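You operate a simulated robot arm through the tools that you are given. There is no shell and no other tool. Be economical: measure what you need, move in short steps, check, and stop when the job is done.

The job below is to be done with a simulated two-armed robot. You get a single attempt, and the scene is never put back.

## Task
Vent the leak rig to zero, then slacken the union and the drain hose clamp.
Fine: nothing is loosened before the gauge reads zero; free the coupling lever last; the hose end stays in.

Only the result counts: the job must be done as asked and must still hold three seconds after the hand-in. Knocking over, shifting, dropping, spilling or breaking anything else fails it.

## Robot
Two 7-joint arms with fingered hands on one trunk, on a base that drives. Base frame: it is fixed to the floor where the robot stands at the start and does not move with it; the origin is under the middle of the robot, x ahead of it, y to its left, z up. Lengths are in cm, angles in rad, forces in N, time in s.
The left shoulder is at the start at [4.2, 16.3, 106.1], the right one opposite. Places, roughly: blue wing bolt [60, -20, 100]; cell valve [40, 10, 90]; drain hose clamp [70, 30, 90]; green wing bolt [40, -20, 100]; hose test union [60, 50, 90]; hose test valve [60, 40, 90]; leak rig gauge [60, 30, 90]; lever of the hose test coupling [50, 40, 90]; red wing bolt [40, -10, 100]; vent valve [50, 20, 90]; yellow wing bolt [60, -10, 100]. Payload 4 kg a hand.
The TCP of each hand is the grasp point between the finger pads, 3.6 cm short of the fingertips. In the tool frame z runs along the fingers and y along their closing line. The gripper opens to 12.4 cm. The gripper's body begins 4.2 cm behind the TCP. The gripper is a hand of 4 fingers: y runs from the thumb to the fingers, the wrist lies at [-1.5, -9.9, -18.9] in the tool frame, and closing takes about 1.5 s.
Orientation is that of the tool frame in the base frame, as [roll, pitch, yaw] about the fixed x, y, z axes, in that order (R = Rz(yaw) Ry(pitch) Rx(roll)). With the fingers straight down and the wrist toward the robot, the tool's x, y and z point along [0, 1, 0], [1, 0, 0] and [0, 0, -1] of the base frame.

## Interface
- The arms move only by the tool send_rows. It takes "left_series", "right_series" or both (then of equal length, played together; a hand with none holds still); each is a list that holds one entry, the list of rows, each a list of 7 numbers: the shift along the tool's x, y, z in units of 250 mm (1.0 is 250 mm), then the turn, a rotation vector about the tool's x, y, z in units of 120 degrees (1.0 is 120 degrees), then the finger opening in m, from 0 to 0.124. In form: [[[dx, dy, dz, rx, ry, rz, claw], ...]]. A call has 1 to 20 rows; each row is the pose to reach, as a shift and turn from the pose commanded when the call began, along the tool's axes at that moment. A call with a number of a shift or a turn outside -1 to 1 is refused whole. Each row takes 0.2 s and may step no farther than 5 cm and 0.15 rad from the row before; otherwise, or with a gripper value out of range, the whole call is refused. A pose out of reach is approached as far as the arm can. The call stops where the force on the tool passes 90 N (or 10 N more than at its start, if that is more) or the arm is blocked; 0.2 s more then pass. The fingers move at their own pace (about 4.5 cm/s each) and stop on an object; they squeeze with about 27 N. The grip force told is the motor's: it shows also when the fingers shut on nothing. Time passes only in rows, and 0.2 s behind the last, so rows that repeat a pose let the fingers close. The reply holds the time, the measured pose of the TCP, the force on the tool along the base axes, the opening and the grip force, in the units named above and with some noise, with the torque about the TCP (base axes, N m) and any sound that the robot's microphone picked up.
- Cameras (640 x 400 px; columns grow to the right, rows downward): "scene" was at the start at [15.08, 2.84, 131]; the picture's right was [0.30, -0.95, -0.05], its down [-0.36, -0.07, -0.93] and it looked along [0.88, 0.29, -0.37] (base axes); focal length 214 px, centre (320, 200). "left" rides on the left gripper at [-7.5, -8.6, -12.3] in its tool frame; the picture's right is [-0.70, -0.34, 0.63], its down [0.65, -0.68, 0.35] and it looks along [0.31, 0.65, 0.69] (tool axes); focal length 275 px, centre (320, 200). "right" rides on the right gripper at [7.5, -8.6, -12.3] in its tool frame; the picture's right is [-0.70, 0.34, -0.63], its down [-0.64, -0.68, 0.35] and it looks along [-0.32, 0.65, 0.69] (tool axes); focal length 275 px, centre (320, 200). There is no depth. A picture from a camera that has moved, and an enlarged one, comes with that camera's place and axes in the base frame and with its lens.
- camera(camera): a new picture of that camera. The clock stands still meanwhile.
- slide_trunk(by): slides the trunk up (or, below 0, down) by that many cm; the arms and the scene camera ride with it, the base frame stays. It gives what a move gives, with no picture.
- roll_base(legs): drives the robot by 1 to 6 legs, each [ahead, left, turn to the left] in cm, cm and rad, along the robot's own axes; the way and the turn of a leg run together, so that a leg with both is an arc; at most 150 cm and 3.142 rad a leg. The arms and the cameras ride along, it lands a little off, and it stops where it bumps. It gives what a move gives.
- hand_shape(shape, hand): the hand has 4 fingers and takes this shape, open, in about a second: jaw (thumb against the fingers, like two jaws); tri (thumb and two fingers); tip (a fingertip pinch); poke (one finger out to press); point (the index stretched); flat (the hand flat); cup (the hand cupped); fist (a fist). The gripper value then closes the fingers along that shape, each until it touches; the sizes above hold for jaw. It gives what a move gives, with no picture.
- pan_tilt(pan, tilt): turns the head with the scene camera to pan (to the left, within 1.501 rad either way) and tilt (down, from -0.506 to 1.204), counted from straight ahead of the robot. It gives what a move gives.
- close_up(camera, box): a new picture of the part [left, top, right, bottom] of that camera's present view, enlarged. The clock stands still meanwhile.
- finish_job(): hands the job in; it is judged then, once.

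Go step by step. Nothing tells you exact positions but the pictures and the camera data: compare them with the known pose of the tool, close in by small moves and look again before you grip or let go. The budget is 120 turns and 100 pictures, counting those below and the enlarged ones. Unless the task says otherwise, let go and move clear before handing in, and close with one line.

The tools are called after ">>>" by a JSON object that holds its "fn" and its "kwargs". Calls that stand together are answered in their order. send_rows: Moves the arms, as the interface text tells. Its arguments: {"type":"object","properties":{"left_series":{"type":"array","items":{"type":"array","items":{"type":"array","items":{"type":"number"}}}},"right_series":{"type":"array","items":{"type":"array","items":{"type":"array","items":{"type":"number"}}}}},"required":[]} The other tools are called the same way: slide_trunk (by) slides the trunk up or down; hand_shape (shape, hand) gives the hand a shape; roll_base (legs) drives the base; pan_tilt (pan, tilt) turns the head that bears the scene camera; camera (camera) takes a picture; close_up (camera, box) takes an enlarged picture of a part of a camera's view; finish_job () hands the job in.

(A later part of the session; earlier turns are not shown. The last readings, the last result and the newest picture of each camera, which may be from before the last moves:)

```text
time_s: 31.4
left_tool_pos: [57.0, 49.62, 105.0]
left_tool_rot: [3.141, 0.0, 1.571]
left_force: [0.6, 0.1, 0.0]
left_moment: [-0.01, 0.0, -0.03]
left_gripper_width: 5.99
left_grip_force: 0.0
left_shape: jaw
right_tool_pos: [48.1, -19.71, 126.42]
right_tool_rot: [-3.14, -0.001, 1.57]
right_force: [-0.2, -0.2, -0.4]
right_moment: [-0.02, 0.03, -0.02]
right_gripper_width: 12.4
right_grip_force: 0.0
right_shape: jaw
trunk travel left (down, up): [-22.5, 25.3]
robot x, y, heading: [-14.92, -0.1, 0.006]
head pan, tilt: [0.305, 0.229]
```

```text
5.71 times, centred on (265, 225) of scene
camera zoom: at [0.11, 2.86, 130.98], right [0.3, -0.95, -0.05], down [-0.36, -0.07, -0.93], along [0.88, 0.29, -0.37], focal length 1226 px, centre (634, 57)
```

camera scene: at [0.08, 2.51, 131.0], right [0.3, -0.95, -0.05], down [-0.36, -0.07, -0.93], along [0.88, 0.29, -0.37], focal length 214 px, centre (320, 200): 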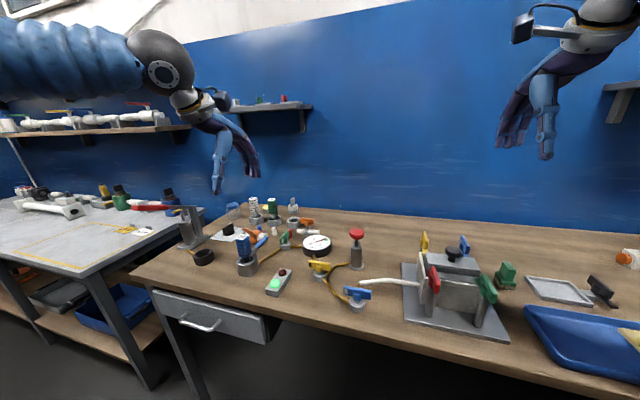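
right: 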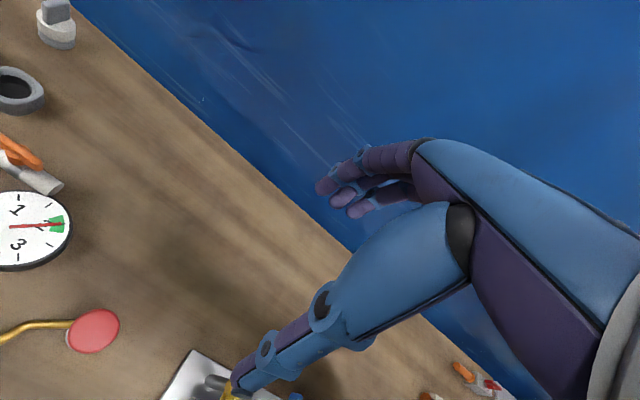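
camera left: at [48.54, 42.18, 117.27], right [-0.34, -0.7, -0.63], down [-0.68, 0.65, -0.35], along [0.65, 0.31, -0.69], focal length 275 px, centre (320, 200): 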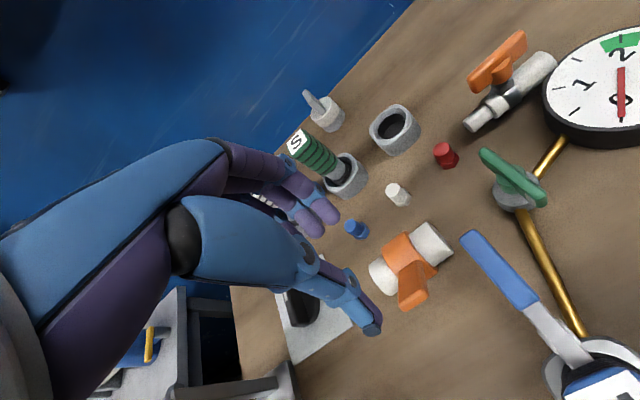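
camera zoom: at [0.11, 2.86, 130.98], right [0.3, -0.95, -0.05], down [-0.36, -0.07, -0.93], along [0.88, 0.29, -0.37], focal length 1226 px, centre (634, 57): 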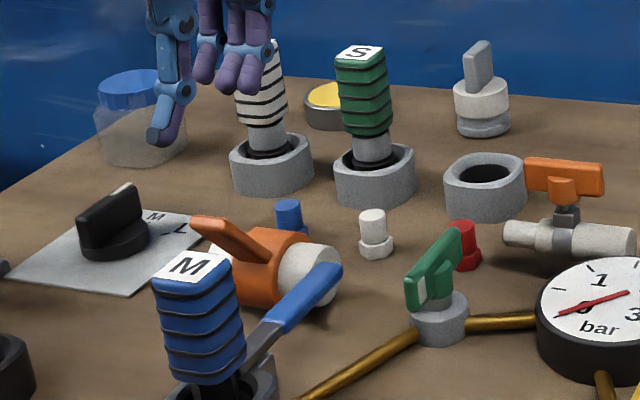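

Wing position confirmed near [55, 49, 94.5]. Lower the hand so thumb and fingers straddle the wing.

>>> {"fn": "send_rows", "kwargs": {"left_series": [[[-0.02, -0.02, 0.0, 0, 0, 0, 0.08], [-0.02, -0.02, 0.1, 0, 0, 0, 0.08], [-0.02, -0.02, 0.2, 0, 0, 0, 0.08], [-0.02, -0.02, 0.26, 0, 0, 0, 0.08], [-0.02, -0.02, 0.31, 0, 0, 0, 0.08]]]}}

>>> {"fn": "camera", "kwargs": {"camera": "left"}}

>>> {"fn": "close_up", "kwargs": {"camera": "scene", "box": [220, 190, 310, 260]}}

```text
time_s: 32.6
left_tool_pos: [56.63, 49.06, 97.11]
left_tool_rot: [3.141, 0.001, 1.572]
left_force: [0.5, -0.2, -0.1]
left_moment: [-0.01, -0.02, 0.01]
left_gripper_width: 7.95
left_grip_force: 0.1
left_shape: jaw
right_tool_pos: [48.07, -19.71, 126.52]
right_tool_rot: [-3.141, 0.001, 1.571]
right_force: [-0.4, -0.5, -1.3]
right_moment: [0.03, -0.02, 0.01]
right_gripper_width: 12.34
right_grip_force: 0.1
right_shape: jaw
trunk travel left (down, up): [-22.5, 25.3]
robot x, y, heading: [-14.67, 0.02, 0.006]
head pan, tilt: [0.305, 0.229]
```

```text
62 pictures are left
camera left: at [48.01, 41.62, 109.41], right [-0.34, -0.7, -0.63], down [-0.68, 0.64, -0.35], along [0.65, 0.31, -0.69], focal length 275 px, centre (320, 200)
```

left: 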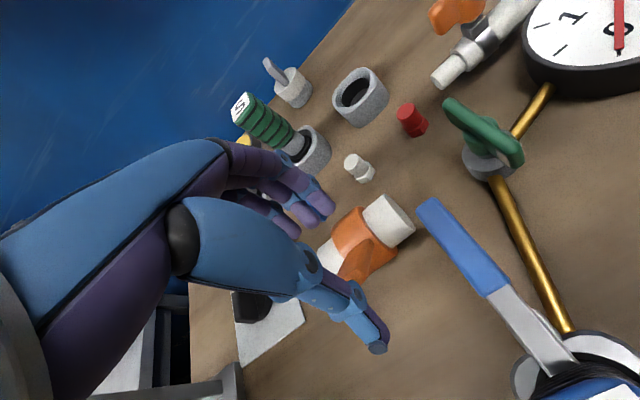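

```text
5.71 times, centred on (265, 225) of scene
camera zoom: at [0.08, 2.85, 130.99], right [0.3, -0.95, -0.05], down [-0.36, -0.07, -0.93], along [0.88, 0.29, -0.37], focal length 1226 px, centre (634, 57)
```

zoom: 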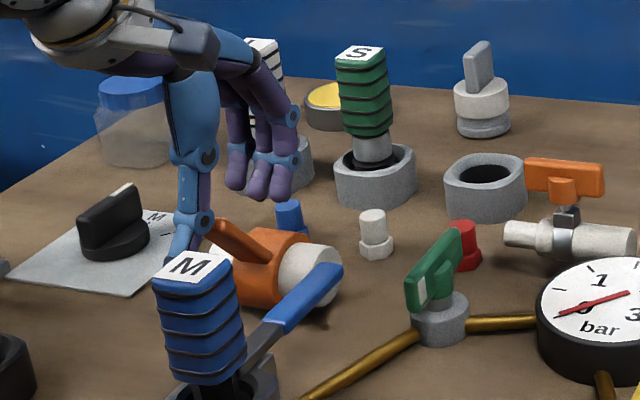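

Thumb is in front of the wing. Push gently in +x.

>>> {"fn": "send_rows", "kwargs": {"left_series": [[[0, 0.03, 0, 0, 0, 0, 0.08], [0, 0.06, 0, 0, 0, 0, 0.08], [0, 0.09, 0, 0, 0, 0, 0.08], [0, 0.12, 0, 0, 0, 0, 0.08], [0, 0.15, 0, 0, 0, 0, 0.08]]]}}

>>> {"fn": "camera", "kwargs": {"camera": "left"}}

>>> {"fn": "close_up", "kwargs": {"camera": "scene", "box": [220, 190, 310, 260]}}

```text
time_s: 33.8
left_tool_pos: [60.08, 48.91, 97.6]
left_tool_rot: [3.136, 0.0, 1.573]
left_force: [-18.1, 1.5, 27.0]
left_moment: [-0.03, 1.55, -0.01]
left_gripper_width: 8.38
left_grip_force: 0.2
left_shape: jaw
right_tool_pos: [47.63, -19.79, 126.7]
right_tool_rot: [3.138, 0.0, 1.572]
right_force: [0.5, 0.0, 0.8]
right_moment: [0.01, 0.0, -0.03]
right_gripper_width: 12.36
right_grip_force: 0.1
right_shape: jaw
trunk travel left (down, up): [-22.5, 25.3]
robot x, y, heading: [-14.99, -0.12, 0.003]
head pan, tilt: [0.305, 0.229]
```

```text
60 pictures are left
camera left: at [51.46, 41.49, 109.89], right [-0.33, -0.7, -0.64], down [-0.68, 0.64, -0.35], along [0.65, 0.32, -0.69], focal length 275 px, centre (320, 200)
```

left: 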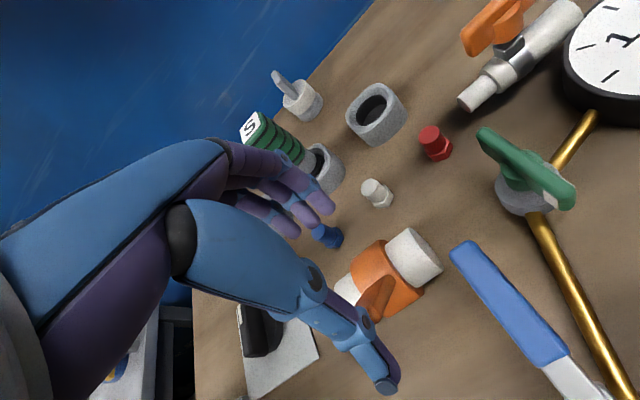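

```text
5.71 times, centred on (265, 225) of scene
camera zoom: at [-0.28, 2.71, 131.08], right [0.3, -0.95, -0.05], down [-0.36, -0.07, -0.93], along [0.88, 0.29, -0.36], focal length 1226 px, centre (634, 57)
```

zoom: 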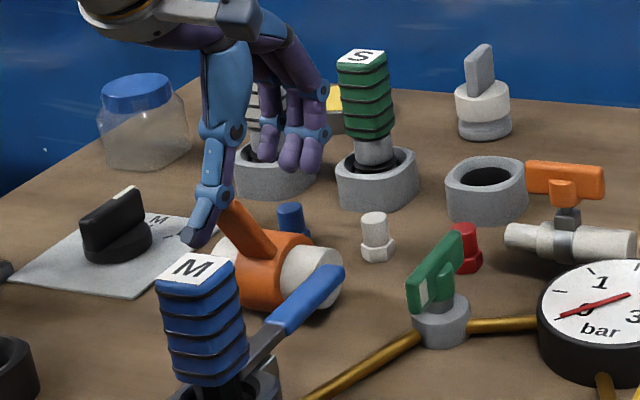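

The wing is rotating up with the push (~30 N). Continue.

>>> {"fn": "send_rows", "kwargs": {"left_series": [[[0, 0.03, 0, 0, 0, 0, 0.08], [0, 0.06, 0, 0, 0, 0, 0.08], [0, 0.09, 0, 0, 0, 0, 0.08], [0, 0.12, 0, 0, 0, 0, 0.08]]]}}

>>> {"fn": "camera", "kwargs": {"camera": "left"}}

>>> {"fn": "close_up", "kwargs": {"camera": "scene", "box": [220, 190, 310, 260]}}

```text
time_s: 34.8
left_tool_pos: [62.9, 48.84, 97.93]
left_tool_rot: [3.134, -0.003, 1.571]
left_force: [-20.2, 0.4, 55.4]
left_moment: [-0.03, 3.57, 0.01]
left_gripper_width: 8.39
left_grip_force: 0.1
left_shape: jaw
right_tool_pos: [47.43, -19.96, 126.83]
right_tool_rot: [3.136, -0.002, 1.571]
right_force: [-0.5, -0.4, -0.4]
right_moment: [0.0, 0.02, 0.01]
right_gripper_width: 12.39
right_grip_force: 0.0
right_shape: jaw
trunk travel left (down, up): [-22.5, 25.3]
robot x, y, heading: [-15.28, 0.05, -0.0]
head pan, tilt: [0.305, 0.229]
```

```text
58 pictures are left
camera left: at [54.28, 41.35, 110.15], right [-0.33, -0.69, -0.64], down [-0.68, 0.65, -0.35], along [0.66, 0.32, -0.69], focal length 275 px, centre (320, 200)
```

left: 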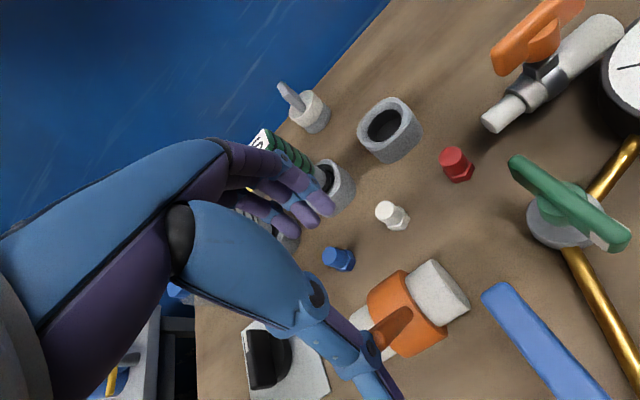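

```text
5.71 times, centred on (265, 225) of scene
camera zoom: at [-0.5, 2.57, 131.12], right [0.3, -0.95, -0.05], down [-0.36, -0.07, -0.93], along [0.89, 0.29, -0.36], focal length 1226 px, centre (634, 57)
```

zoom: 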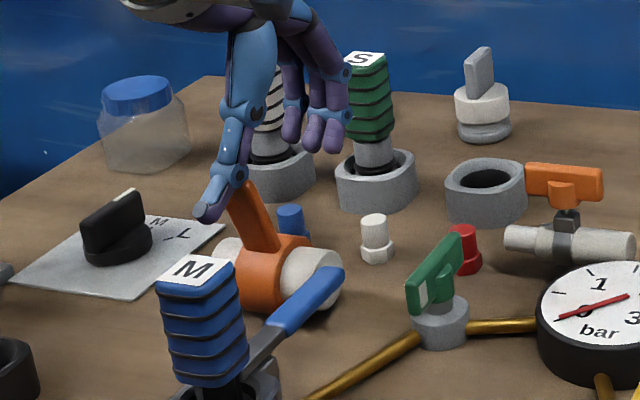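

The wing is near vertical and pushes the thumb up. Raise a little and continue.

>>> {"fn": "send_rows", "kwargs": {"left_series": [[[0, 0, -0.03, 0, 0, 0, 0.08], [0, 0.02, -0.05, 0, 0, 0, 0.08], [0, 0.05, -0.05, 0, 0, 0, 0.08], [0, 0.08, -0.05, 0, 0, 0, 0.08], [0, 0.11, -0.05, 0, 0, 0, 0.08]]]}}

>>> {"fn": "close_up", "kwargs": {"camera": "scene", "box": [220, 190, 310, 260]}}

```text
time_s: 36.0
left_tool_pos: [65.99, 49.11, 98.25]
left_tool_rot: [-3.14, 0.001, 1.57]
left_force: [0.2, 0.4, 0.3]
left_moment: [0.0, -0.02, -0.03]
left_gripper_width: 8.01
left_grip_force: 0.1
left_shape: jaw
right_tool_pos: [47.92, -19.69, 126.49]
right_tool_rot: [3.141, 0.0, 1.572]
right_force: [0.5, -0.3, -0.7]
right_moment: [0.0, 0.02, 0.0]
right_gripper_width: 12.37
right_grip_force: 0.0
right_shape: jaw
trunk travel left (down, up): [-22.5, 25.3]
robot x, y, heading: [-15.06, 0.21, -0.007]
head pan, tilt: [0.305, 0.229]
```

```text
5.71 times, centred on (265, 225) of scene
camera zoom: at [0.01, 2.76, 130.97], right [0.3, -0.95, -0.05], down [-0.36, -0.07, -0.93], along [0.88, 0.29, -0.37], focal length 1226 px, centre (634, 57)
```

zoom: 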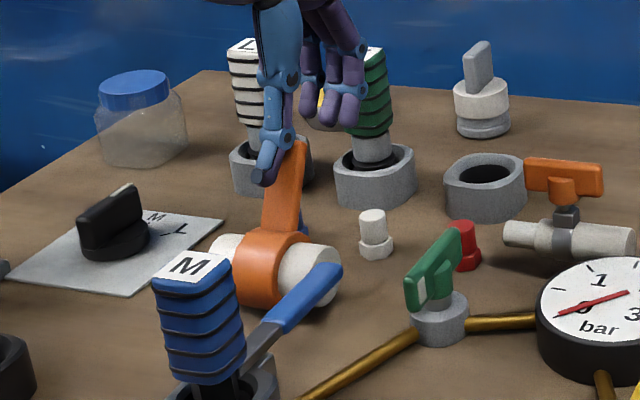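

Force vanished — the wing swung past vertical. The S plug stands close behind my fingers, so I lift straight up and look.

>>> {"fn": "send_rows", "kwargs": {"left_series": [[[0, -0.02, -0.1, 0, 0, 0, 0.08], [0, -0.06, -0.25, 0, 0, 0, 0.08], [0, -0.15, -0.4, 0, 0, 0, 0.06], [0, -0.25, -0.5, 0, 0, 0, 0.03], [0, -0.25, -0.5, 0, 0, 0, 0.0]]]}}

>>> {"fn": "camera", "kwargs": {"camera": "left"}}

>>> {"fn": "close_up", "kwargs": {"camera": "scene", "box": [220, 190, 310, 260]}}

```text
time_s: 37.2
left_tool_pos: [59.76, 49.02, 110.97]
left_tool_rot: [-3.141, 0.0, 1.572]
left_force: [-0.3, 0.0, -0.4]
left_moment: [-0.01, 0.0, 0.01]
left_gripper_width: 1.3
left_grip_force: 0.1
left_shape: jaw
right_tool_pos: [48.11, -19.82, 126.37]
right_tool_rot: [-3.14, 0.0, 1.57]
right_force: [-0.3, 0.2, -0.2]
right_moment: [-0.02, 0.0, 0.01]
right_gripper_width: 12.37
right_grip_force: 0.0
right_shape: jaw
trunk travel left (down, up): [-22.5, 25.3]
robot x, y, heading: [-14.96, -0.06, -0.003]
head pan, tilt: [0.305, 0.229]
```

```text
55 pictures are left
camera left: at [51.24, 41.58, 123.17], right [-0.34, -0.7, -0.63], down [-0.68, 0.64, -0.35], along [0.65, 0.32, -0.69], focal length 275 px, centre (320, 200)
```

left: 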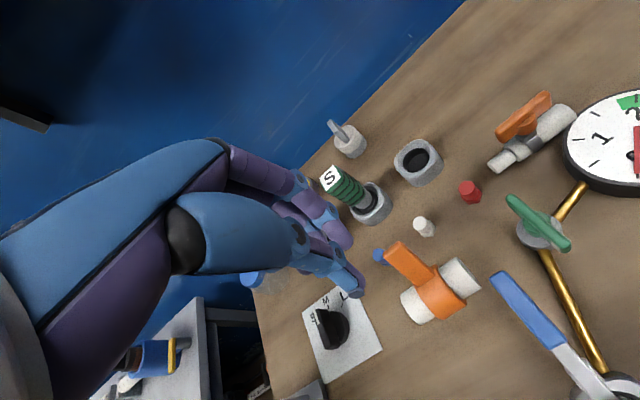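

```text
5.71 times, centred on (265, 225) of scene
camera zoom: at [0.16, 2.83, 130.97], right [0.3, -0.95, -0.05], down [-0.36, -0.07, -0.93], along [0.88, 0.29, -0.37], focal length 1226 px, centre (634, 57)
```

zoom: 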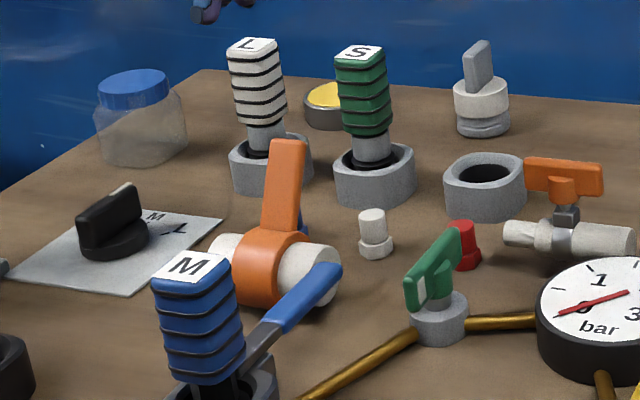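

The wing tip is now about [63.8, 48.5, 95.6], roughly 34° past upright, ~75° turned. I'll push it on with the closed hand to find whether it is at a stop or fully slack.

>>> {"fn": "send_rows", "kwargs": {"left_series": [[[-0.01, -0.03, 0.15, 0, 0, 0, 0], [-0.01, -0.03, 0.3, 0, 0, 0, 0], [-0.01, -0.03, 0.42, 0, 0, 0, 0], [-0.01, -0.03, 0.51, 0, 0, 0, 0], [-0.01, -0.01, 0.51, 0, 0, 0, 0], [-0.01, 0.03, 0.51, 0, 0, 0, 0], [-0.01, 0.07, 0.51, 0, 0, 0, 0], [-0.01, 0.11, 0.51, 0, 0, 0, 0]]]}}

>>> {"fn": "close_up", "kwargs": {"camera": "scene", "box": [220, 190, 310, 260]}}

```text
time_s: 39.0
left_tool_pos: [62.5, 48.73, 98.24]
left_tool_rot: [3.139, 0.0, 1.57]
left_force: [-5.2, -2.0, 2.8]
left_moment: [0.0, 0.09, 0.03]
left_gripper_width: 0.0
left_grip_force: 27.3
left_shape: jaw
right_tool_pos: [47.96, -19.71, 126.49]
right_tool_rot: [-3.141, -0.001, 1.572]
right_force: [-0.2, 0.5, 0.0]
right_moment: [0.03, 0.0, -0.01]
right_gripper_width: 12.38
right_grip_force: 0.0
right_shape: jaw
trunk travel left (down, up): [-22.5, 25.3]
robot x, y, heading: [-15.31, 0.03, -0.002]
head pan, tilt: [0.305, 0.229]
```

```text
5.71 times, centred on (265, 225) of scene
camera zoom: at [-0.02, 2.79, 131.01], right [0.3, -0.95, -0.05], down [-0.36, -0.07, -0.93], along [0.88, 0.29, -0.37], focal length 1226 px, centre (634, 57)
```

zoom: 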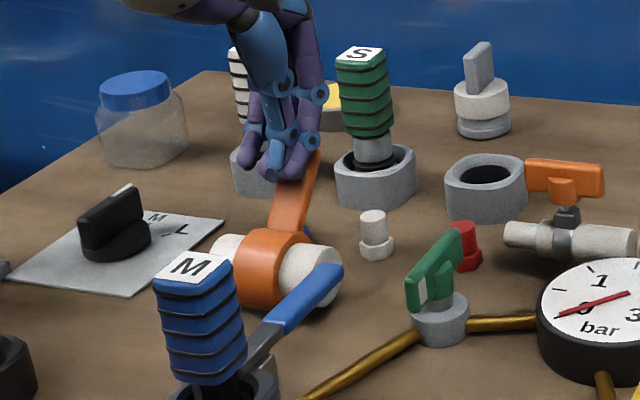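

It continues easily (~5 N). Push a bit more to be well slackened.

>>> {"fn": "send_rows", "kwargs": {"left_series": [[[0, 0.03, 0.01, 0, 0, 0, 0], [0, 0.06, 0.02, 0, 0, 0, 0], [0, 0.09, 0.03, 0, 0, 0, 0], [0, 0.12, 0.04, 0, 0, 0, 0]]]}}

>>> {"fn": "close_up", "kwargs": {"camera": "scene", "box": [220, 190, 310, 260]}}

>>> {"fn": "camera", "kwargs": {"camera": "left"}}

```text
time_s: 40.0
left_tool_pos: [64.87, 48.7, 98.17]
left_tool_rot: [3.131, -0.002, 1.571]
left_force: [-59.2, -3.0, 53.4]
left_moment: [0.15, 1.4, 0.11]
left_gripper_width: 0.0
left_grip_force: 27.4
left_shape: jaw
right_tool_pos: [47.15, -19.83, 127.12]
right_tool_rot: [3.134, -0.002, 1.572]
right_force: [0.1, 0.2, 0.4]
right_moment: [-0.03, 0.0, 0.0]
right_gripper_width: 12.39
right_grip_force: 0.1
right_shape: jaw
trunk travel left (down, up): [-22.5, 25.3]
robot x, y, heading: [-15.22, -0.01, 0.002]
head pan, tilt: [0.305, 0.229]
```

```text
5.71 times, centred on (265, 225) of scene
camera zoom: at [-0.85, 2.6, 131.19], right [0.3, -0.95, -0.05], down [-0.36, -0.07, -0.93], along [0.89, 0.29, -0.36], focal length 1226 px, centre (634, 57)
```

zoom: 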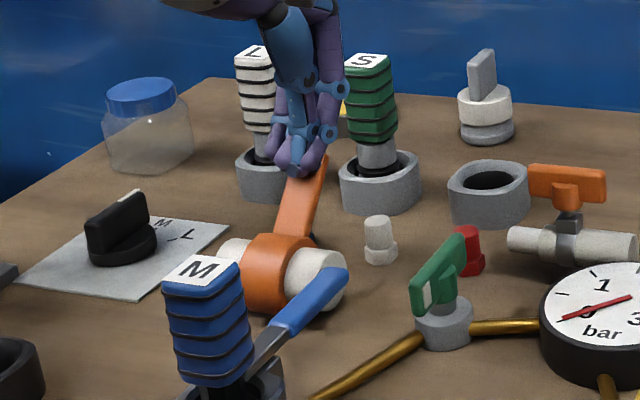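

```text
51 pictures are left
camera left: at [56.16, 41.17, 110.39], right [-0.33, -0.7, -0.64], down [-0.68, 0.64, -0.35], along [0.66, 0.32, -0.68], focal length 275 px, centre (320, 200)
```

left: 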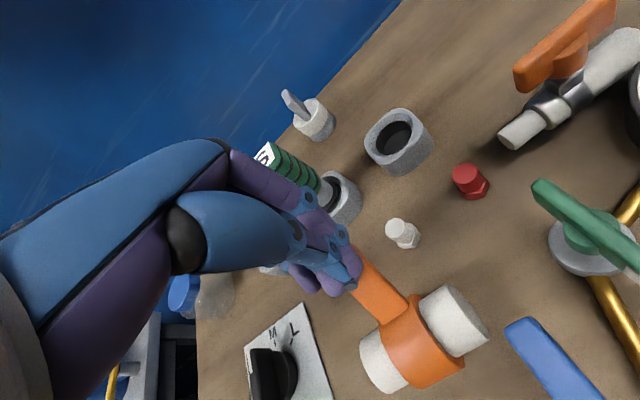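

Firm stop reached: the union is fully slack. Retreat up and head over toward the hose clamp.

>>> {"fn": "send_rows", "kwargs": {"left_series": [[[0, -0.06, -0.02, 0, 0, 0, 0], [0, -0.1, -0.15, 0, 0, 0, 0], [0, -0.1, -0.33, 0, 0, 0, 0], [0, -0.1, -0.5, 0, 0, 0, 0.03], [0, -0.1, -0.6, 0, 0, 0, 0.06], [-0.18, -0.1, -0.6, 0, 0, 0, 0.06], [-0.36, -0.1, -0.6, 0, 0, 0, 0.06]]]}}

>>> {"fn": "close_up", "kwargs": {"camera": "left", "box": [380, 20, 620, 220]}}

>>> {"fn": "close_up", "kwargs": {"camera": "scene", "box": [265, 200, 345, 250]}}

```text
time_s: 41.6
left_tool_pos: [63.18, 39.74, 112.1]
left_tool_rot: [-3.141, -0.001, 1.573]
left_force: [-0.3, -1.4, -0.2]
left_moment: [0.0, -0.02, -0.02]
left_gripper_width: 5.93
left_grip_force: 0.0
left_shape: jaw
right_tool_pos: [48.09, -19.76, 126.47]
right_tool_rot: [-3.141, 0.001, 1.572]
right_force: [0.2, 0.0, -0.2]
right_moment: [0.01, 0.0, 0.01]
right_gripper_width: 12.35
right_grip_force: 0.0
right_shape: jaw
trunk travel left (down, up): [-22.5, 25.3]
robot x, y, heading: [-14.99, 0.1, -0.001]
head pan, tilt: [0.305, 0.229]
```

```text
2.00 times, centred on (500, 120) of left
camera zoom: at [54.48, 32.32, 124.41], right [-0.34, -0.7, -0.63], down [-0.68, 0.64, -0.35], along [0.65, 0.32, -0.69], focal length 551 px, centre (-40, 360)
```

zoom: 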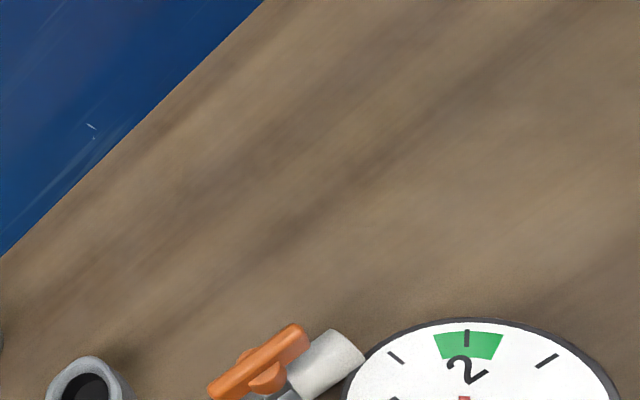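

```text
8.00 times, centred on (305, 225) of scene
camera zoom: at [0.04, 2.76, 131.0], right [0.3, -0.95, -0.05], down [-0.36, -0.07, -0.93], along [0.88, 0.29, -0.37], focal length 1716 px, centre (440, 0)
```

zoom: 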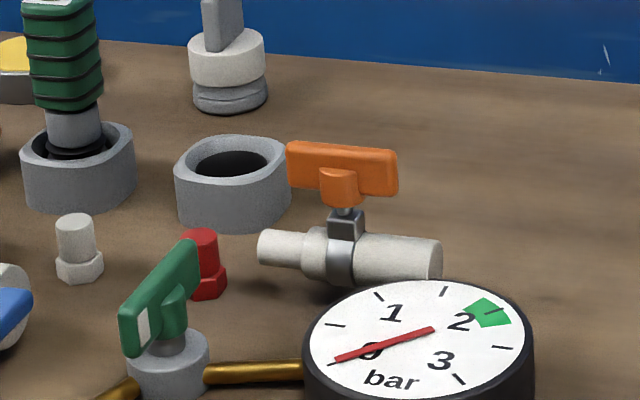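

Clamp's T-bar is centred at about [68.6, 30.6, 93.2], along y, on a vertical screw. Move above it with narrow opening.

>>> {"fn": "send_rows", "kwargs": {"left_series": [[[-0.15, 0.09, 0, 0, 0, 0, 0.05], [-0.3, 0.18, 0, 0, 0, 0, 0.05], [-0.366, 0.217, 0.1, 0, 0, 0, 0.05], [-0.366, 0.217, 0.25, 0, 0, 0, 0.05], [-0.366, 0.217, 0.4, 0, 0, 0, 0.05]]]}}

>>> {"fn": "close_up", "kwargs": {"camera": "left", "box": [200, 120, 520, 360]}}

>>> {"fn": "close_up", "kwargs": {"camera": "scene", "box": [265, 190, 345, 250]}}

```text
time_s: 42.8
left_tool_pos: [68.5, 30.47, 102.08]
left_tool_rot: [-3.142, 0.0, 1.571]
left_force: [0.4, 1.0, -0.5]
left_moment: [0.0, 0.02, -0.01]
left_gripper_width: 5.01
left_grip_force: 0.0
left_shape: jaw
right_tool_pos: [48.24, -19.78, 126.42]
right_tool_rot: [3.141, 0.001, 1.571]
right_force: [0.5, 0.1, 0.5]
right_moment: [-0.02, 0.01, 0.0]
right_gripper_width: 12.35
right_grip_force: 0.0
right_shape: jaw
trunk travel left (down, up): [-22.5, 25.3]
robot x, y, heading: [-14.83, -0.01, -0.001]
head pan, tilt: [0.305, 0.229]
```

```text
1.67 times, centred on (360, 240) of left
camera zoom: at [59.94, 23.07, 114.45], right [-0.34, -0.7, -0.63], down [-0.68, 0.64, -0.35], along [0.65, 0.32, -0.69], focal length 459 px, centre (253, 133)
```

zoom: 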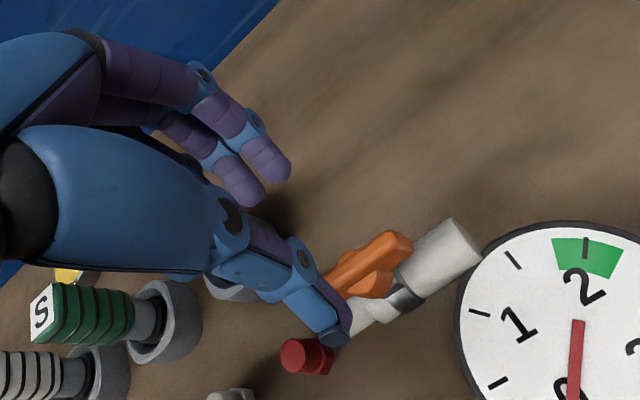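

```text
6.67 times, centred on (305, 220) of scene
camera zoom: at [0.16, 2.83, 130.97], right [0.3, -0.95, -0.05], down [-0.36, -0.07, -0.93], along [0.88, 0.29, -0.37], focal length 1430 px, centre (420, 67)
```

zoom: 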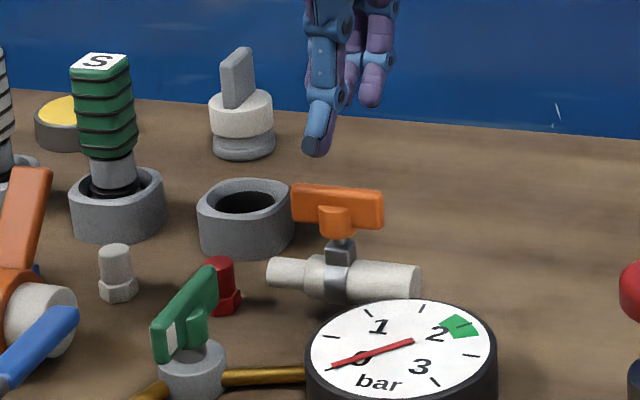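

Aligned. Lower and close on the bar.

>>> {"fn": "send_rows", "kwargs": {"left_series": [[[0, -0.004, 0.1, 0, 0, 0, 0.05], [0, -0.004, 0.2, 0, 0, 0, 0.05], [0, -0.004, 0.27, 0, 0, 0, 0.05], [0, -0.004, 0.27, 0, 0, 0, 0], [0, -0.004, 0.27, 0, 0, 0, 0], [0, -0.004, 0.27, 0, 0, 0, 0], [0, -0.004, 0.27, 0, 0, 0, 0], [0, -0.004, 0.27, 0, 0, 0, 0], [0, -0.004, 0.27, 0, 0, 0, 0]]]}}

>>> {"fn": "close_up", "kwargs": {"camera": "left", "box": [200, 120, 520, 360]}}

```text
time_s: 44.8
left_tool_pos: [68.23, 30.58, 95.37]
left_tool_rot: [-3.14, 0.001, 1.57]
left_force: [-7.8, 0.6, -5.5]
left_moment: [0.16, -0.42, -0.03]
left_gripper_width: 1.7
left_grip_force: 26.7
left_shape: jaw
right_tool_pos: [48.0, -19.75, 126.46]
right_tool_rot: [-3.141, -0.001, 1.572]
right_force: [0.9, 0.2, 0.9]
right_moment: [0.01, 0.02, 0.02]
right_gripper_width: 12.39
right_grip_force: 0.1
right_shape: jaw
trunk travel left (down, up): [-22.5, 25.3]
robot x, y, heading: [-14.78, 0.42, -0.002]
head pan, tilt: [0.305, 0.229]
```

```text
1.67 times, centred on (360, 240) of left
camera zoom: at [59.72, 23.14, 107.6], right [-0.34, -0.7, -0.63], down [-0.68, 0.64, -0.35], along [0.65, 0.32, -0.69], focal length 459 px, centre (253, 133)
```

zoom: 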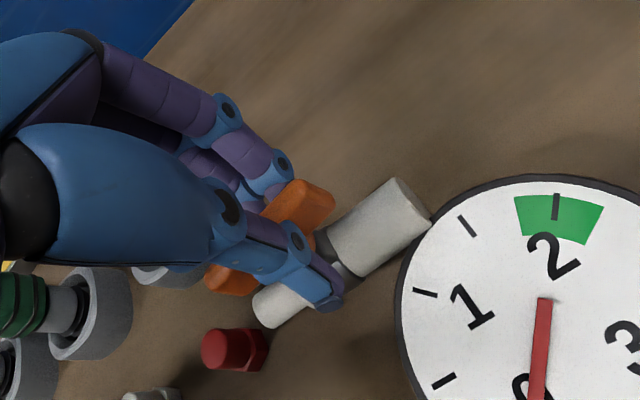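

Gripped (1.7 cm, bar and hub). Turn counter-clockwise a little and read the torque.

>>> {"fn": "send_rows", "kwargs": {"left_series": [[[0, 0, 0, 0, 0, -0.05, 0], [0, 0, 0, 0, 0, -0.1, 0], [0, 0, 0, 0, 0, -0.15, 0]]]}}

>>> {"fn": "close_up", "kwargs": {"camera": "left", "box": [200, 120, 520, 360]}}

```text
time_s: 45.6
left_tool_pos: [68.29, 30.68, 95.26]
left_tool_rot: [-3.14, 0.0, 1.887]
left_force: [-8.6, 2.1, -7.7]
left_moment: [0.45, -0.29, -0.1]
left_gripper_width: 1.68
left_grip_force: 27.8
left_shape: jaw
right_tool_pos: [48.03, -19.64, 126.38]
right_tool_rot: [3.141, 0.0, 1.572]
right_force: [-0.6, -0.1, 0.8]
right_moment: [0.02, -0.01, -0.01]
right_gripper_width: 12.36
right_grip_force: 0.1
right_shape: jaw
trunk travel left (down, up): [-22.5, 25.3]
robot x, y, heading: [-14.9, 0.36, -0.0]
head pan, tilt: [0.305, 0.229]
```

```text
1.67 times, centred on (360, 240) of left
camera zoom: at [62.52, 20.92, 107.63], right [-0.1, -0.77, -0.63], down [-0.85, 0.4, -0.35], along [0.52, 0.5, -0.69], focal length 459 px, centre (253, 133)
```

zoom: 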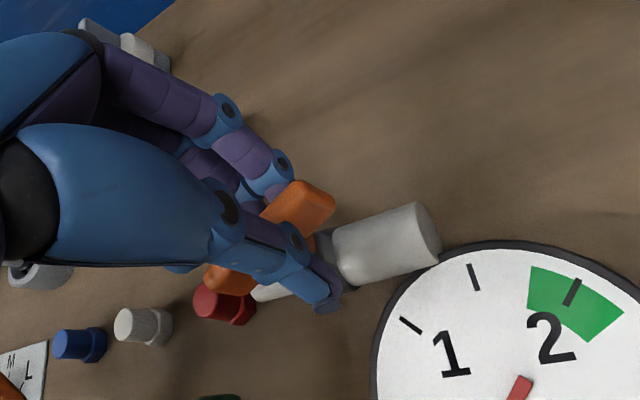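

The T-bar turns freely with the hand. Continue to about 90°, then beyond.

>>> {"fn": "send_rows", "kwargs": {"left_series": [[[0, 0, 0, 0, 0, -0.065, 0], [0, 0, 0, 0, 0, -0.13, 0], [0, 0, 0, 0, 0, -0.195, 0], [0, 0, 0, 0, 0, -0.26, 0], [0, 0, 0, 0, 0, -0.325, 0], [0, 0, 0, 0, 0, -0.39, 0], [0, 0, 0, 0, 0, -0.455, 0], [0, 0, 0, 0, 0, -0.52, 0], [0, 0, 0, 0, 0, -0.585, 0]]]}}

>>> {"fn": "camera", "kwargs": {"camera": "left"}}

>>> {"fn": "close_up", "kwargs": {"camera": "scene", "box": [265, 190, 345, 250]}}

```text
time_s: 47.6
left_tool_pos: [68.28, 30.68, 95.38]
left_tool_rot: [-3.14, -0.003, 3.111]
left_force: [-13.3, 5.6, -14.5]
left_moment: [0.61, 0.38, -0.13]
left_gripper_width: 1.34
left_grip_force: 26.8
left_shape: jaw
right_tool_pos: [47.96, -19.63, 126.44]
right_tool_rot: [3.14, 0.001, 1.571]
right_force: [0.3, 0.6, -0.6]
right_moment: [-0.01, 0.04, 0.01]
right_gripper_width: 12.36
right_grip_force: 0.1
right_shape: jaw
trunk travel left (down, up): [-22.5, 25.3]
robot x, y, heading: [-14.7, -0.51, 0.002]
head pan, tilt: [0.305, 0.229]
```

```text
44 pictures are left
camera left: at [75.6, 21.92, 107.61], right [0.69, -0.36, -0.63], down [-0.67, -0.66, -0.34], along [-0.3, 0.66, -0.69], focal length 275 px, centre (320, 200)
```

left: 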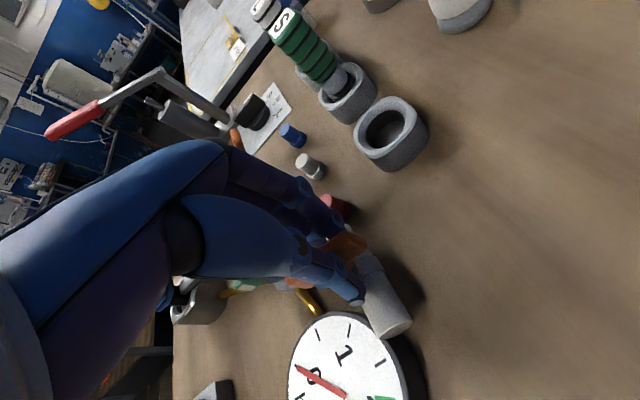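

```text
6.67 times, centred on (305, 220) of scene
camera zoom: at [0.09, 2.89, 130.98], right [0.3, -0.95, -0.05], down [-0.36, -0.07, -0.93], along [0.88, 0.29, -0.37], focal length 1430 px, centre (420, 67)
```

zoom: 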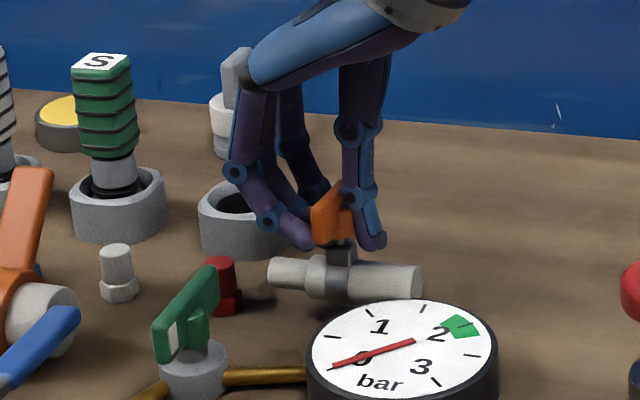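

Turned about 88°, still easy. Continue in case more turns are needed, watching torque.

>>> {"fn": "send_rows", "kwargs": {"left_series": [[[0, 0, 0, 0, 0, -0.065, 0], [0, 0, 0, 0, 0, -0.13, 0], [0, 0, 0, 0, 0, -0.195, 0], [0, 0, 0, 0, 0, -0.26, 0]]]}}

>>> {"fn": "close_up", "kwargs": {"camera": "scene", "box": [265, 190, 345, 250]}}

```text
time_s: 48.6
left_tool_pos: [67.61, 31.16, 95.26]
left_tool_rot: [-3.132, 0.004, -2.632]
left_force: [33.1, -18.9, 4.2]
left_moment: [-0.09, -0.13, -0.1]
left_gripper_width: 1.76
left_grip_force: 27.1
left_shape: jaw
left hand out of reach, approached as far as the arm can: row 3, 4
right_tool_pos: [48.17, -19.98, 126.33]
right_tool_rot: [-3.139, -0.002, 1.57]
right_force: [-0.3, 0.3, -0.1]
right_moment: [0.01, 0.03, -0.01]
right_gripper_width: 12.36
right_grip_force: 0.0
right_shape: jaw
trunk travel left (down, up): [-22.5, 25.3]
robot x, y, heading: [-14.8, -0.02, -0.0]
head pan, tilt: [0.305, 0.229]
```

```text
6.67 times, centred on (305, 220) of scene
camera zoom: at [0.37, 2.57, 131.01], right [0.29, -0.95, -0.05], down [-0.36, -0.07, -0.93], along [0.88, 0.29, -0.37], focal length 1430 px, centre (420, 67)
```

zoom: 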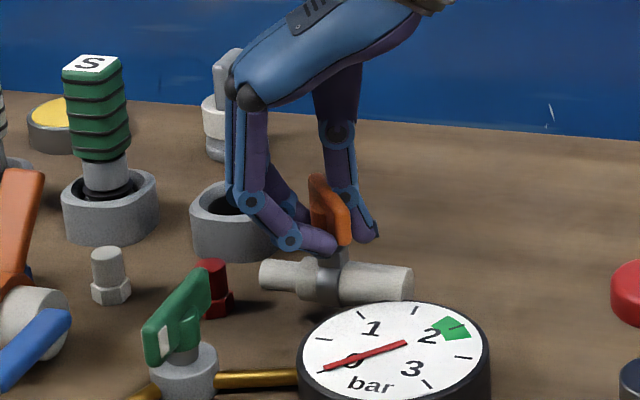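

Reach limit at ~120° of turn. Release, rise, and inspect the clamp.

>>> {"fn": "send_rows", "kwargs": {"left_series": [[[0, 0, 0, 0, 0, 0.03, 0.05], [0, 0, 0, 0, 0, 0.03, 0.05], [0, 0, 0, 0, 0, 0.03, 0.05], [0, 0, 0, 0, 0, 0.03, 0.05], [0, 0, -0.12, 0, 0, 0.03, 0.05], [0, 0, -0.28, 0, 0, 0.03, 0.05], [0, 0, -0.45, 0, 0, 0.03, 0.05], [0, 0, -0.45, 0, 0, 0.1, 0.05], [0, 0, -0.45, 0, 0, 0.17, 0.05], [0, 0, -0.45, 0, 0, 0.24, 0.05], [0, 0, -0.45, 0, 0, 0.31, 0.05], [0, 0, -0.45, 0, 0, 0.38, 0.05]]]}}

>>> {"fn": "close_up", "kwargs": {"camera": "scene", "box": [265, 190, 345, 250]}}

>>> {"fn": "camera", "kwargs": {"camera": "left"}}

```text
time_s: 51.2
left_tool_pos: [67.16, 31.63, 106.52]
left_tool_rot: [-3.141, 0.002, 2.855]
left_force: [-0.3, 0.1, 0.3]
left_moment: [0.0, -0.01, -0.02]
left_gripper_width: 0.25
left_grip_force: 27.0
left_shape: jaw
left hand out of reach, approached as far as the arm can: row 6, 7, 8
right_tool_pos: [48.03, -19.71, 126.45]
right_tool_rot: [3.141, 0.001, 1.572]
right_force: [-0.3, -0.4, 0.2]
right_moment: [0.0, 0.0, 0.01]
right_gripper_width: 12.36
right_grip_force: 0.0
right_shape: jaw
trunk travel left (down, up): [-22.5, 25.3]
robot x, y, heading: [-14.71, 0.07, 0.002]
head pan, tilt: [0.305, 0.229]
```

```text
6.67 times, centred on (305, 220) of scene
camera zoom: at [-0.02, 2.8, 131.02], right [0.3, -0.95, -0.05], down [-0.36, -0.07, -0.93], along [0.88, 0.29, -0.37], focal length 1430 px, centre (420, 67)
```

zoom: 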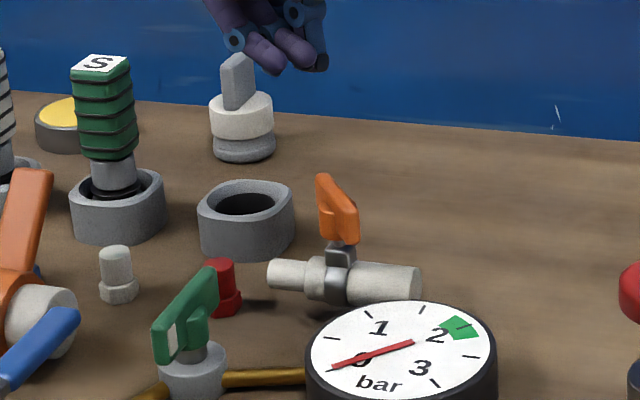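

```text
40 pictures are left
camera left: at [71.9, 21.32, 118.75], right [0.57, -0.52, -0.63], down [-0.81, -0.47, -0.35], along [-0.12, 0.71, -0.69], focal length 275 px, centre (320, 200)
```

left: 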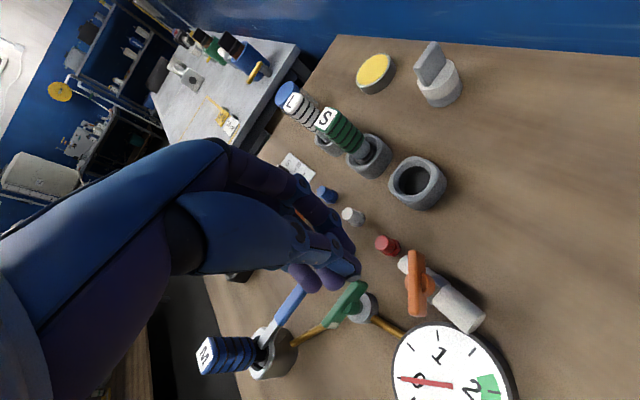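

The T-bar now rests about 130° from where it began. Look closely at the band.

>>> {"fn": "close_up", "kwargs": {"camera": "left", "box": [370, 220, 500, 340]}}

>>> {"fn": "close_up", "kwargs": {"camera": "scene", "box": [293, 205, 323, 232]}}

```text
3.33 times, centred on (435, 280) of left
camera zoom: at [71.9, 21.32, 118.75], right [0.57, -0.52, -0.63], down [-0.81, -0.47, -0.35], along [-0.12, 0.71, -0.69], focal length 918 px, centre (-63, -67)
```

zoom: 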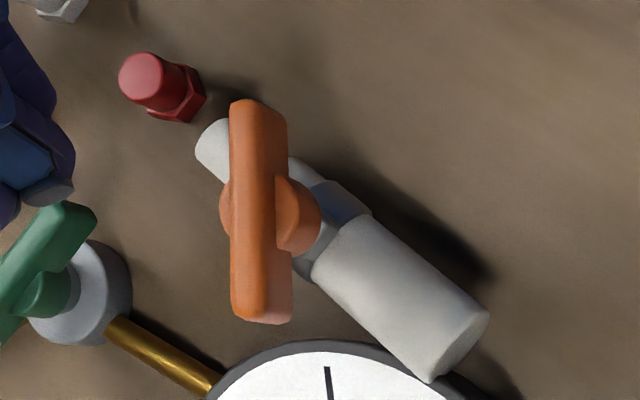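

```text
14.81 times, centred on (308, 218) of scene
camera zoom: at [-0.02, 2.8, 131.02], right [0.3, -0.95, -0.05], down [-0.36, -0.07, -0.93], along [0.88, 0.29, -0.37], focal length 3177 px, centre (498, -74)
```

zoom: 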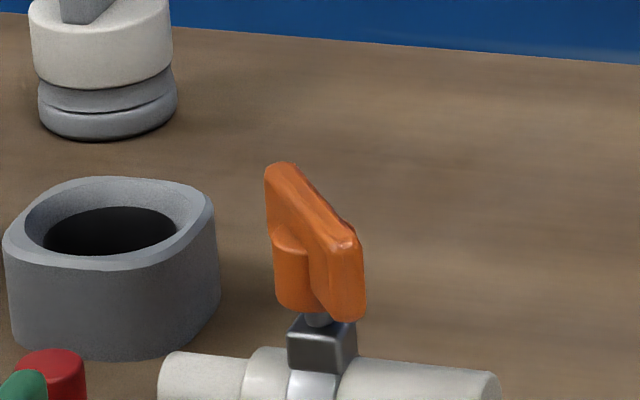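

I can't tell from appearance how far "slack" goes, so I'll regrip and turn until it meets a stop, gently. First rotate the hand back, high above, and open.

>>> {"fn": "send_rows", "kwargs": {"left_series": [[[0, 0, -0.04, 0, 0, 0.07, 0.05], [0, 0, -0.04, 0, 0, 0.14, 0.05], [0, 0, -0.04, 0, 0, 0.21, 0.05], [0, 0, -0.04, 0, 0, 0.28, 0.05], [0, 0, -0.04, 0, 0, 0.35, 0.05], [0, 0, -0.04, 0, 0, 0.42, 0.05], [0, 0, -0.04, 0, 0, 0.49, 0.05], [0, 0, -0.04, 0, 0, 0.56, 0.05], [0, 0, -0.04, 0, 0, 0.63, 0.05], [0, 0, -0.04, 0, 0, 0.7, 0.05], [0, 0, -0.04, 0, 0, 0.77, 0.05], [0, 0, -0.04, 0, 0, 0.84, 0.05], [0, 0, -0.04, 0, 0, 0.91, 0.05], [0, 0, -0.04, 0, 0, 0.97, 0.05]]]}}

>>> {"fn": "camera", "kwargs": {"camera": "left"}}

```text
time_s: 54.2
left_tool_pos: [67.34, 31.75, 107.18]
left_tool_rot: [3.14, 0.002, 0.826]
left_force: [-0.6, -0.4, -0.8]
left_moment: [0.03, 0.0, 0.0]
left_gripper_width: 0.24
left_grip_force: 27.2
left_shape: jaw
right_tool_pos: [48.04, -19.69, 126.47]
right_tool_rot: [3.141, 0.001, 1.57]
right_force: [-0.6, 0.4, -0.3]
right_moment: [-0.03, -0.02, 0.0]
right_gripper_width: 12.37
right_grip_force: 0.1
right_shape: jaw
trunk travel left (down, up): [-22.5, 25.3]
robot x, y, heading: [-15.07, 0.52, 0.003]
head pan, tilt: [0.305, 0.229]
```

```text
37 pictures are left
camera left: at [55.84, 32.07, 119.51], right [-0.72, -0.28, -0.63], down [-0.06, 0.94, -0.35], along [0.69, -0.21, -0.69], focal length 275 px, centre (320, 200)
```

left: 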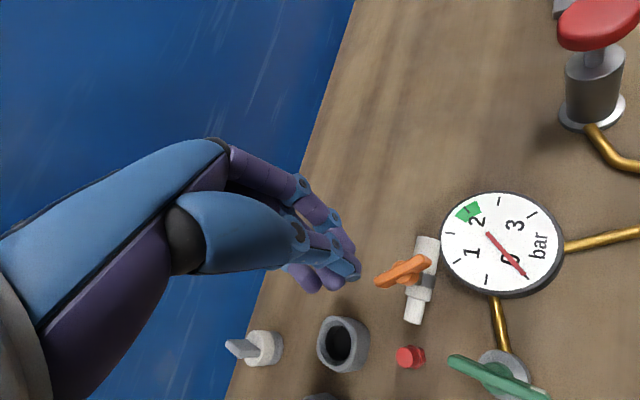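

The hand has not opened as commanded. I re-shape it to open jaw, well clear of things.

>>> {"fn": "hand_shape", "kwargs": {"shape": "jaw", "hand": "left"}}

```text
time_s: 55.1
left_tool_pos: [67.1, 31.63, 107.18]
left_tool_rot: [3.141, 0.0, 0.828]
left_force: [0.0, -1.5, -0.8]
left_moment: [0.01, 0.01, -0.03]
left_gripper_width: 12.36
left_grip_force: 0.0
left_shape: jaw
right_tool_pos: [48.16, -19.67, 126.44]
right_tool_rot: [-3.141, -0.001, 1.57]
right_force: [0.4, 0.0, -0.9]
right_moment: [0.01, 0.03, 0.02]
right_gripper_width: 12.36
right_grip_force: 0.0
right_shape: jaw
trunk travel left (down, up): [-22.5, 25.3]
robot x, y, heading: [-14.88, -0.05, 0.002]
head pan, tilt: [0.305, 0.229]
```

Open again. Narrow to 5 cm, align with the bar (now ~37° from x) and check.

>>> {"fn": "send_rows", "kwargs": {"left_series": [[[0, 0.03, 0, 0, 0, 0.05, 0.05], [0, 0.0546, 0, 0, 0, 0.087, 0.05], [0, 0.0546, 0, 0, 0, 0.087, 0.05], [0, 0.0546, 0, 0, 0, 0.087, 0.05], [0, 0.0546, 0.1, 0, 0, 0.087, 0.05], [0, 0.0546, 0.2, 0, 0, 0.087, 0.05]]]}}

>>> {"fn": "close_up", "kwargs": {"camera": "left", "box": [200, 120, 520, 360]}}

```text
time_s: 56.5
left_tool_pos: [68.25, 30.8, 102.17]
left_tool_rot: [-3.141, -0.002, 0.642]
left_force: [-0.9, 0.5, 0.1]
left_moment: [0.01, 0.01, 0.0]
left_gripper_width: 5.03
left_grip_force: 0.1
left_shape: jaw
right_tool_pos: [48.05, -19.76, 126.49]
right_tool_rot: [3.141, 0.001, 1.57]
right_force: [-0.6, -0.5, -0.7]
right_moment: [-0.03, -0.02, 0.0]
right_gripper_width: 12.38
right_grip_force: 0.0
right_shape: jaw
trunk travel left (down, up): [-22.5, 25.3]
robot x, y, heading: [-15.27, 0.07, 0.0]
head pan, tilt: [0.305, 0.229]
```

```text
1.67 times, centred on (360, 240) of left
camera zoom: at [57.12, 33.15, 114.45], right [-0.76, -0.15, -0.63], down [0.11, 0.93, -0.35], along [0.64, -0.33, -0.69], focal length 459 px, centre (253, 133)
```

zoom: 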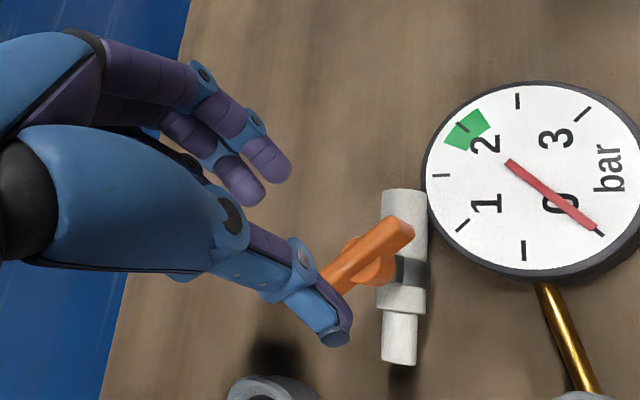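

Aligned as before; gauge clearly zero. Lower and grip.

>>> {"fn": "send_rows", "kwargs": {"left_series": [[[0, 0, 0.1, 0, 0, 0, 0.05], [0, 0, 0.2, 0, 0, 0, 0.05], [0, 0, 0.27, 0, 0, 0, 0.05], [0, 0, 0.27, 0, 0, 0, 0.01], [0, 0, 0.27, 0, 0, 0, 0.006], [0, 0, 0.27, 0, 0, 0, 0.002], [0, 0, 0.27, 0, 0, 0, 0.002], [0, 0, 0.27, 0, 0, 0, 0.002], [0, 0, 0.27, 0, 0, 0, 0.002]]]}}

>>> {"fn": "send_rows", "kwargs": {"left_series": [[[0, 0, 0, 0, 0, -0.05, 0.002], [0, 0, 0, 0, 0, -0.1, 0.002], [0, 0, 0, 0, 0, -0.15, 0.002]]]}}

>>> {"fn": "close_up", "kwargs": {"camera": "left", "box": [200, 120, 520, 360]}}

```text
time_s: 58.5
left_tool_pos: [68.19, 30.73, 95.34]
left_tool_rot: [3.141, 0.001, 0.645]
left_force: [-3.0, 5.0, -4.3]
left_moment: [-0.31, -0.37, -0.08]
left_gripper_width: 1.86
left_grip_force: 27.2
left_shape: jaw
right_tool_pos: [48.03, -19.64, 126.41]
right_tool_rot: [3.141, 0.001, 1.571]
right_force: [-0.1, 0.2, 0.7]
right_moment: [0.03, -0.02, 0.03]
right_gripper_width: 12.39
right_grip_force: 0.1
right_shape: jaw
trunk travel left (down, up): [-22.5, 25.3]
robot x, y, heading: [-15.22, 0.29, 0.0]
head pan, tilt: [0.305, 0.229]
```

```text
time_s: 59.3
left_tool_pos: [68.12, 30.81, 95.46]
left_tool_rot: [-3.14, 0.0, 0.962]
left_force: [-5.6, 9.0, -5.0]
left_moment: [-0.18, -0.48, -0.08]
left_gripper_width: 1.84
left_grip_force: 27.1
left_shape: jaw
right_tool_pos: [48.15, -19.65, 126.44]
right_tool_rot: [3.141, 0.001, 1.572]
right_force: [-0.2, 1.1, 0.7]
right_moment: [-0.01, 0.01, 0.01]
right_gripper_width: 12.35
right_grip_force: 0.0
right_shape: jaw
trunk travel left (down, up): [-22.5, 25.3]
robot x, y, heading: [-14.97, -0.2, 0.003]
head pan, tilt: [0.305, 0.229]
```

```text
1.67 times, centred on (360, 240) of left
camera zoom: at [56.88, 29.65, 107.78], right [-0.68, -0.38, -0.63], down [-0.19, 0.92, -0.35], along [0.71, -0.11, -0.69], focal length 459 px, centre (253, 133)
```

zoom: 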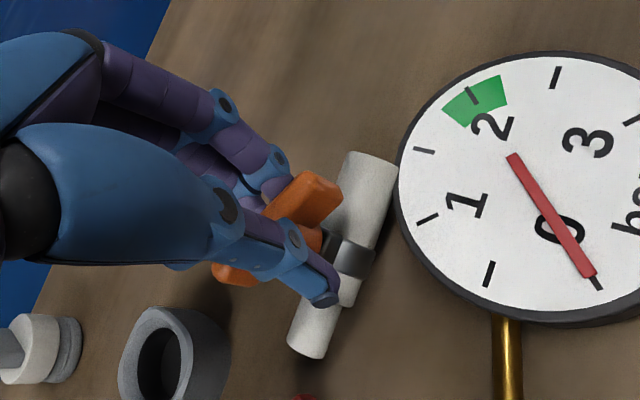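

Still turning freely. Continue, to about 2 rad more, checking torque.

>>> {"fn": "send_rows", "kwargs": {"left_series": [[[0, 0, 0, 0, 0, -0.065, 0.002], [0, 0, 0, 0, 0, -0.13, 0.002], [0, 0, 0, 0, 0, -0.195, 0.002], [0, 0, 0, 0, 0, -0.26, 0.002], [0, 0, 0, 0, 0, -0.325, 0.002], [0, 0, 0, 0, 0, -0.39, 0.002]]]}}

>>> {"fn": "close_up", "kwargs": {"camera": "left", "box": [200, 120, 520, 360]}}

```text
time_s: 60.7
left_tool_pos: [68.19, 30.83, 95.47]
left_tool_rot: [-3.14, 0.003, 1.777]
left_force: [-10.6, 7.2, -7.2]
left_moment: [0.17, -0.57, -0.29]
left_gripper_width: 1.89
left_grip_force: 27.3
left_shape: jaw
right_tool_pos: [48.12, -19.53, 126.47]
right_tool_rot: [3.141, -0.001, 1.57]
right_force: [0.8, -0.1, -0.8]
right_moment: [-0.01, 0.05, 0.02]
right_gripper_width: 12.37
right_grip_force: 0.0
right_shape: jaw
trunk travel left (down, up): [-22.5, 25.3]
robot x, y, heading: [-15.19, 0.18, -0.001]
head pan, tilt: [0.305, 0.229]
```

```text
1.67 times, centred on (360, 240) of left
camera zoom: at [61.3, 21.74, 107.81], right [-0.19, -0.75, -0.63], down [-0.8, 0.49, -0.35], along [0.57, 0.44, -0.69], focal length 459 px, centre (253, 133)
```

zoom: 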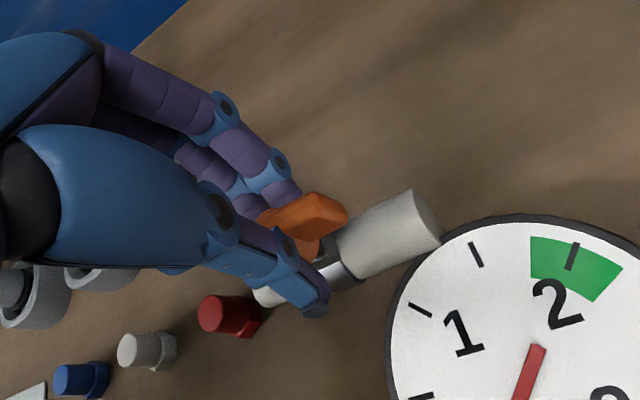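

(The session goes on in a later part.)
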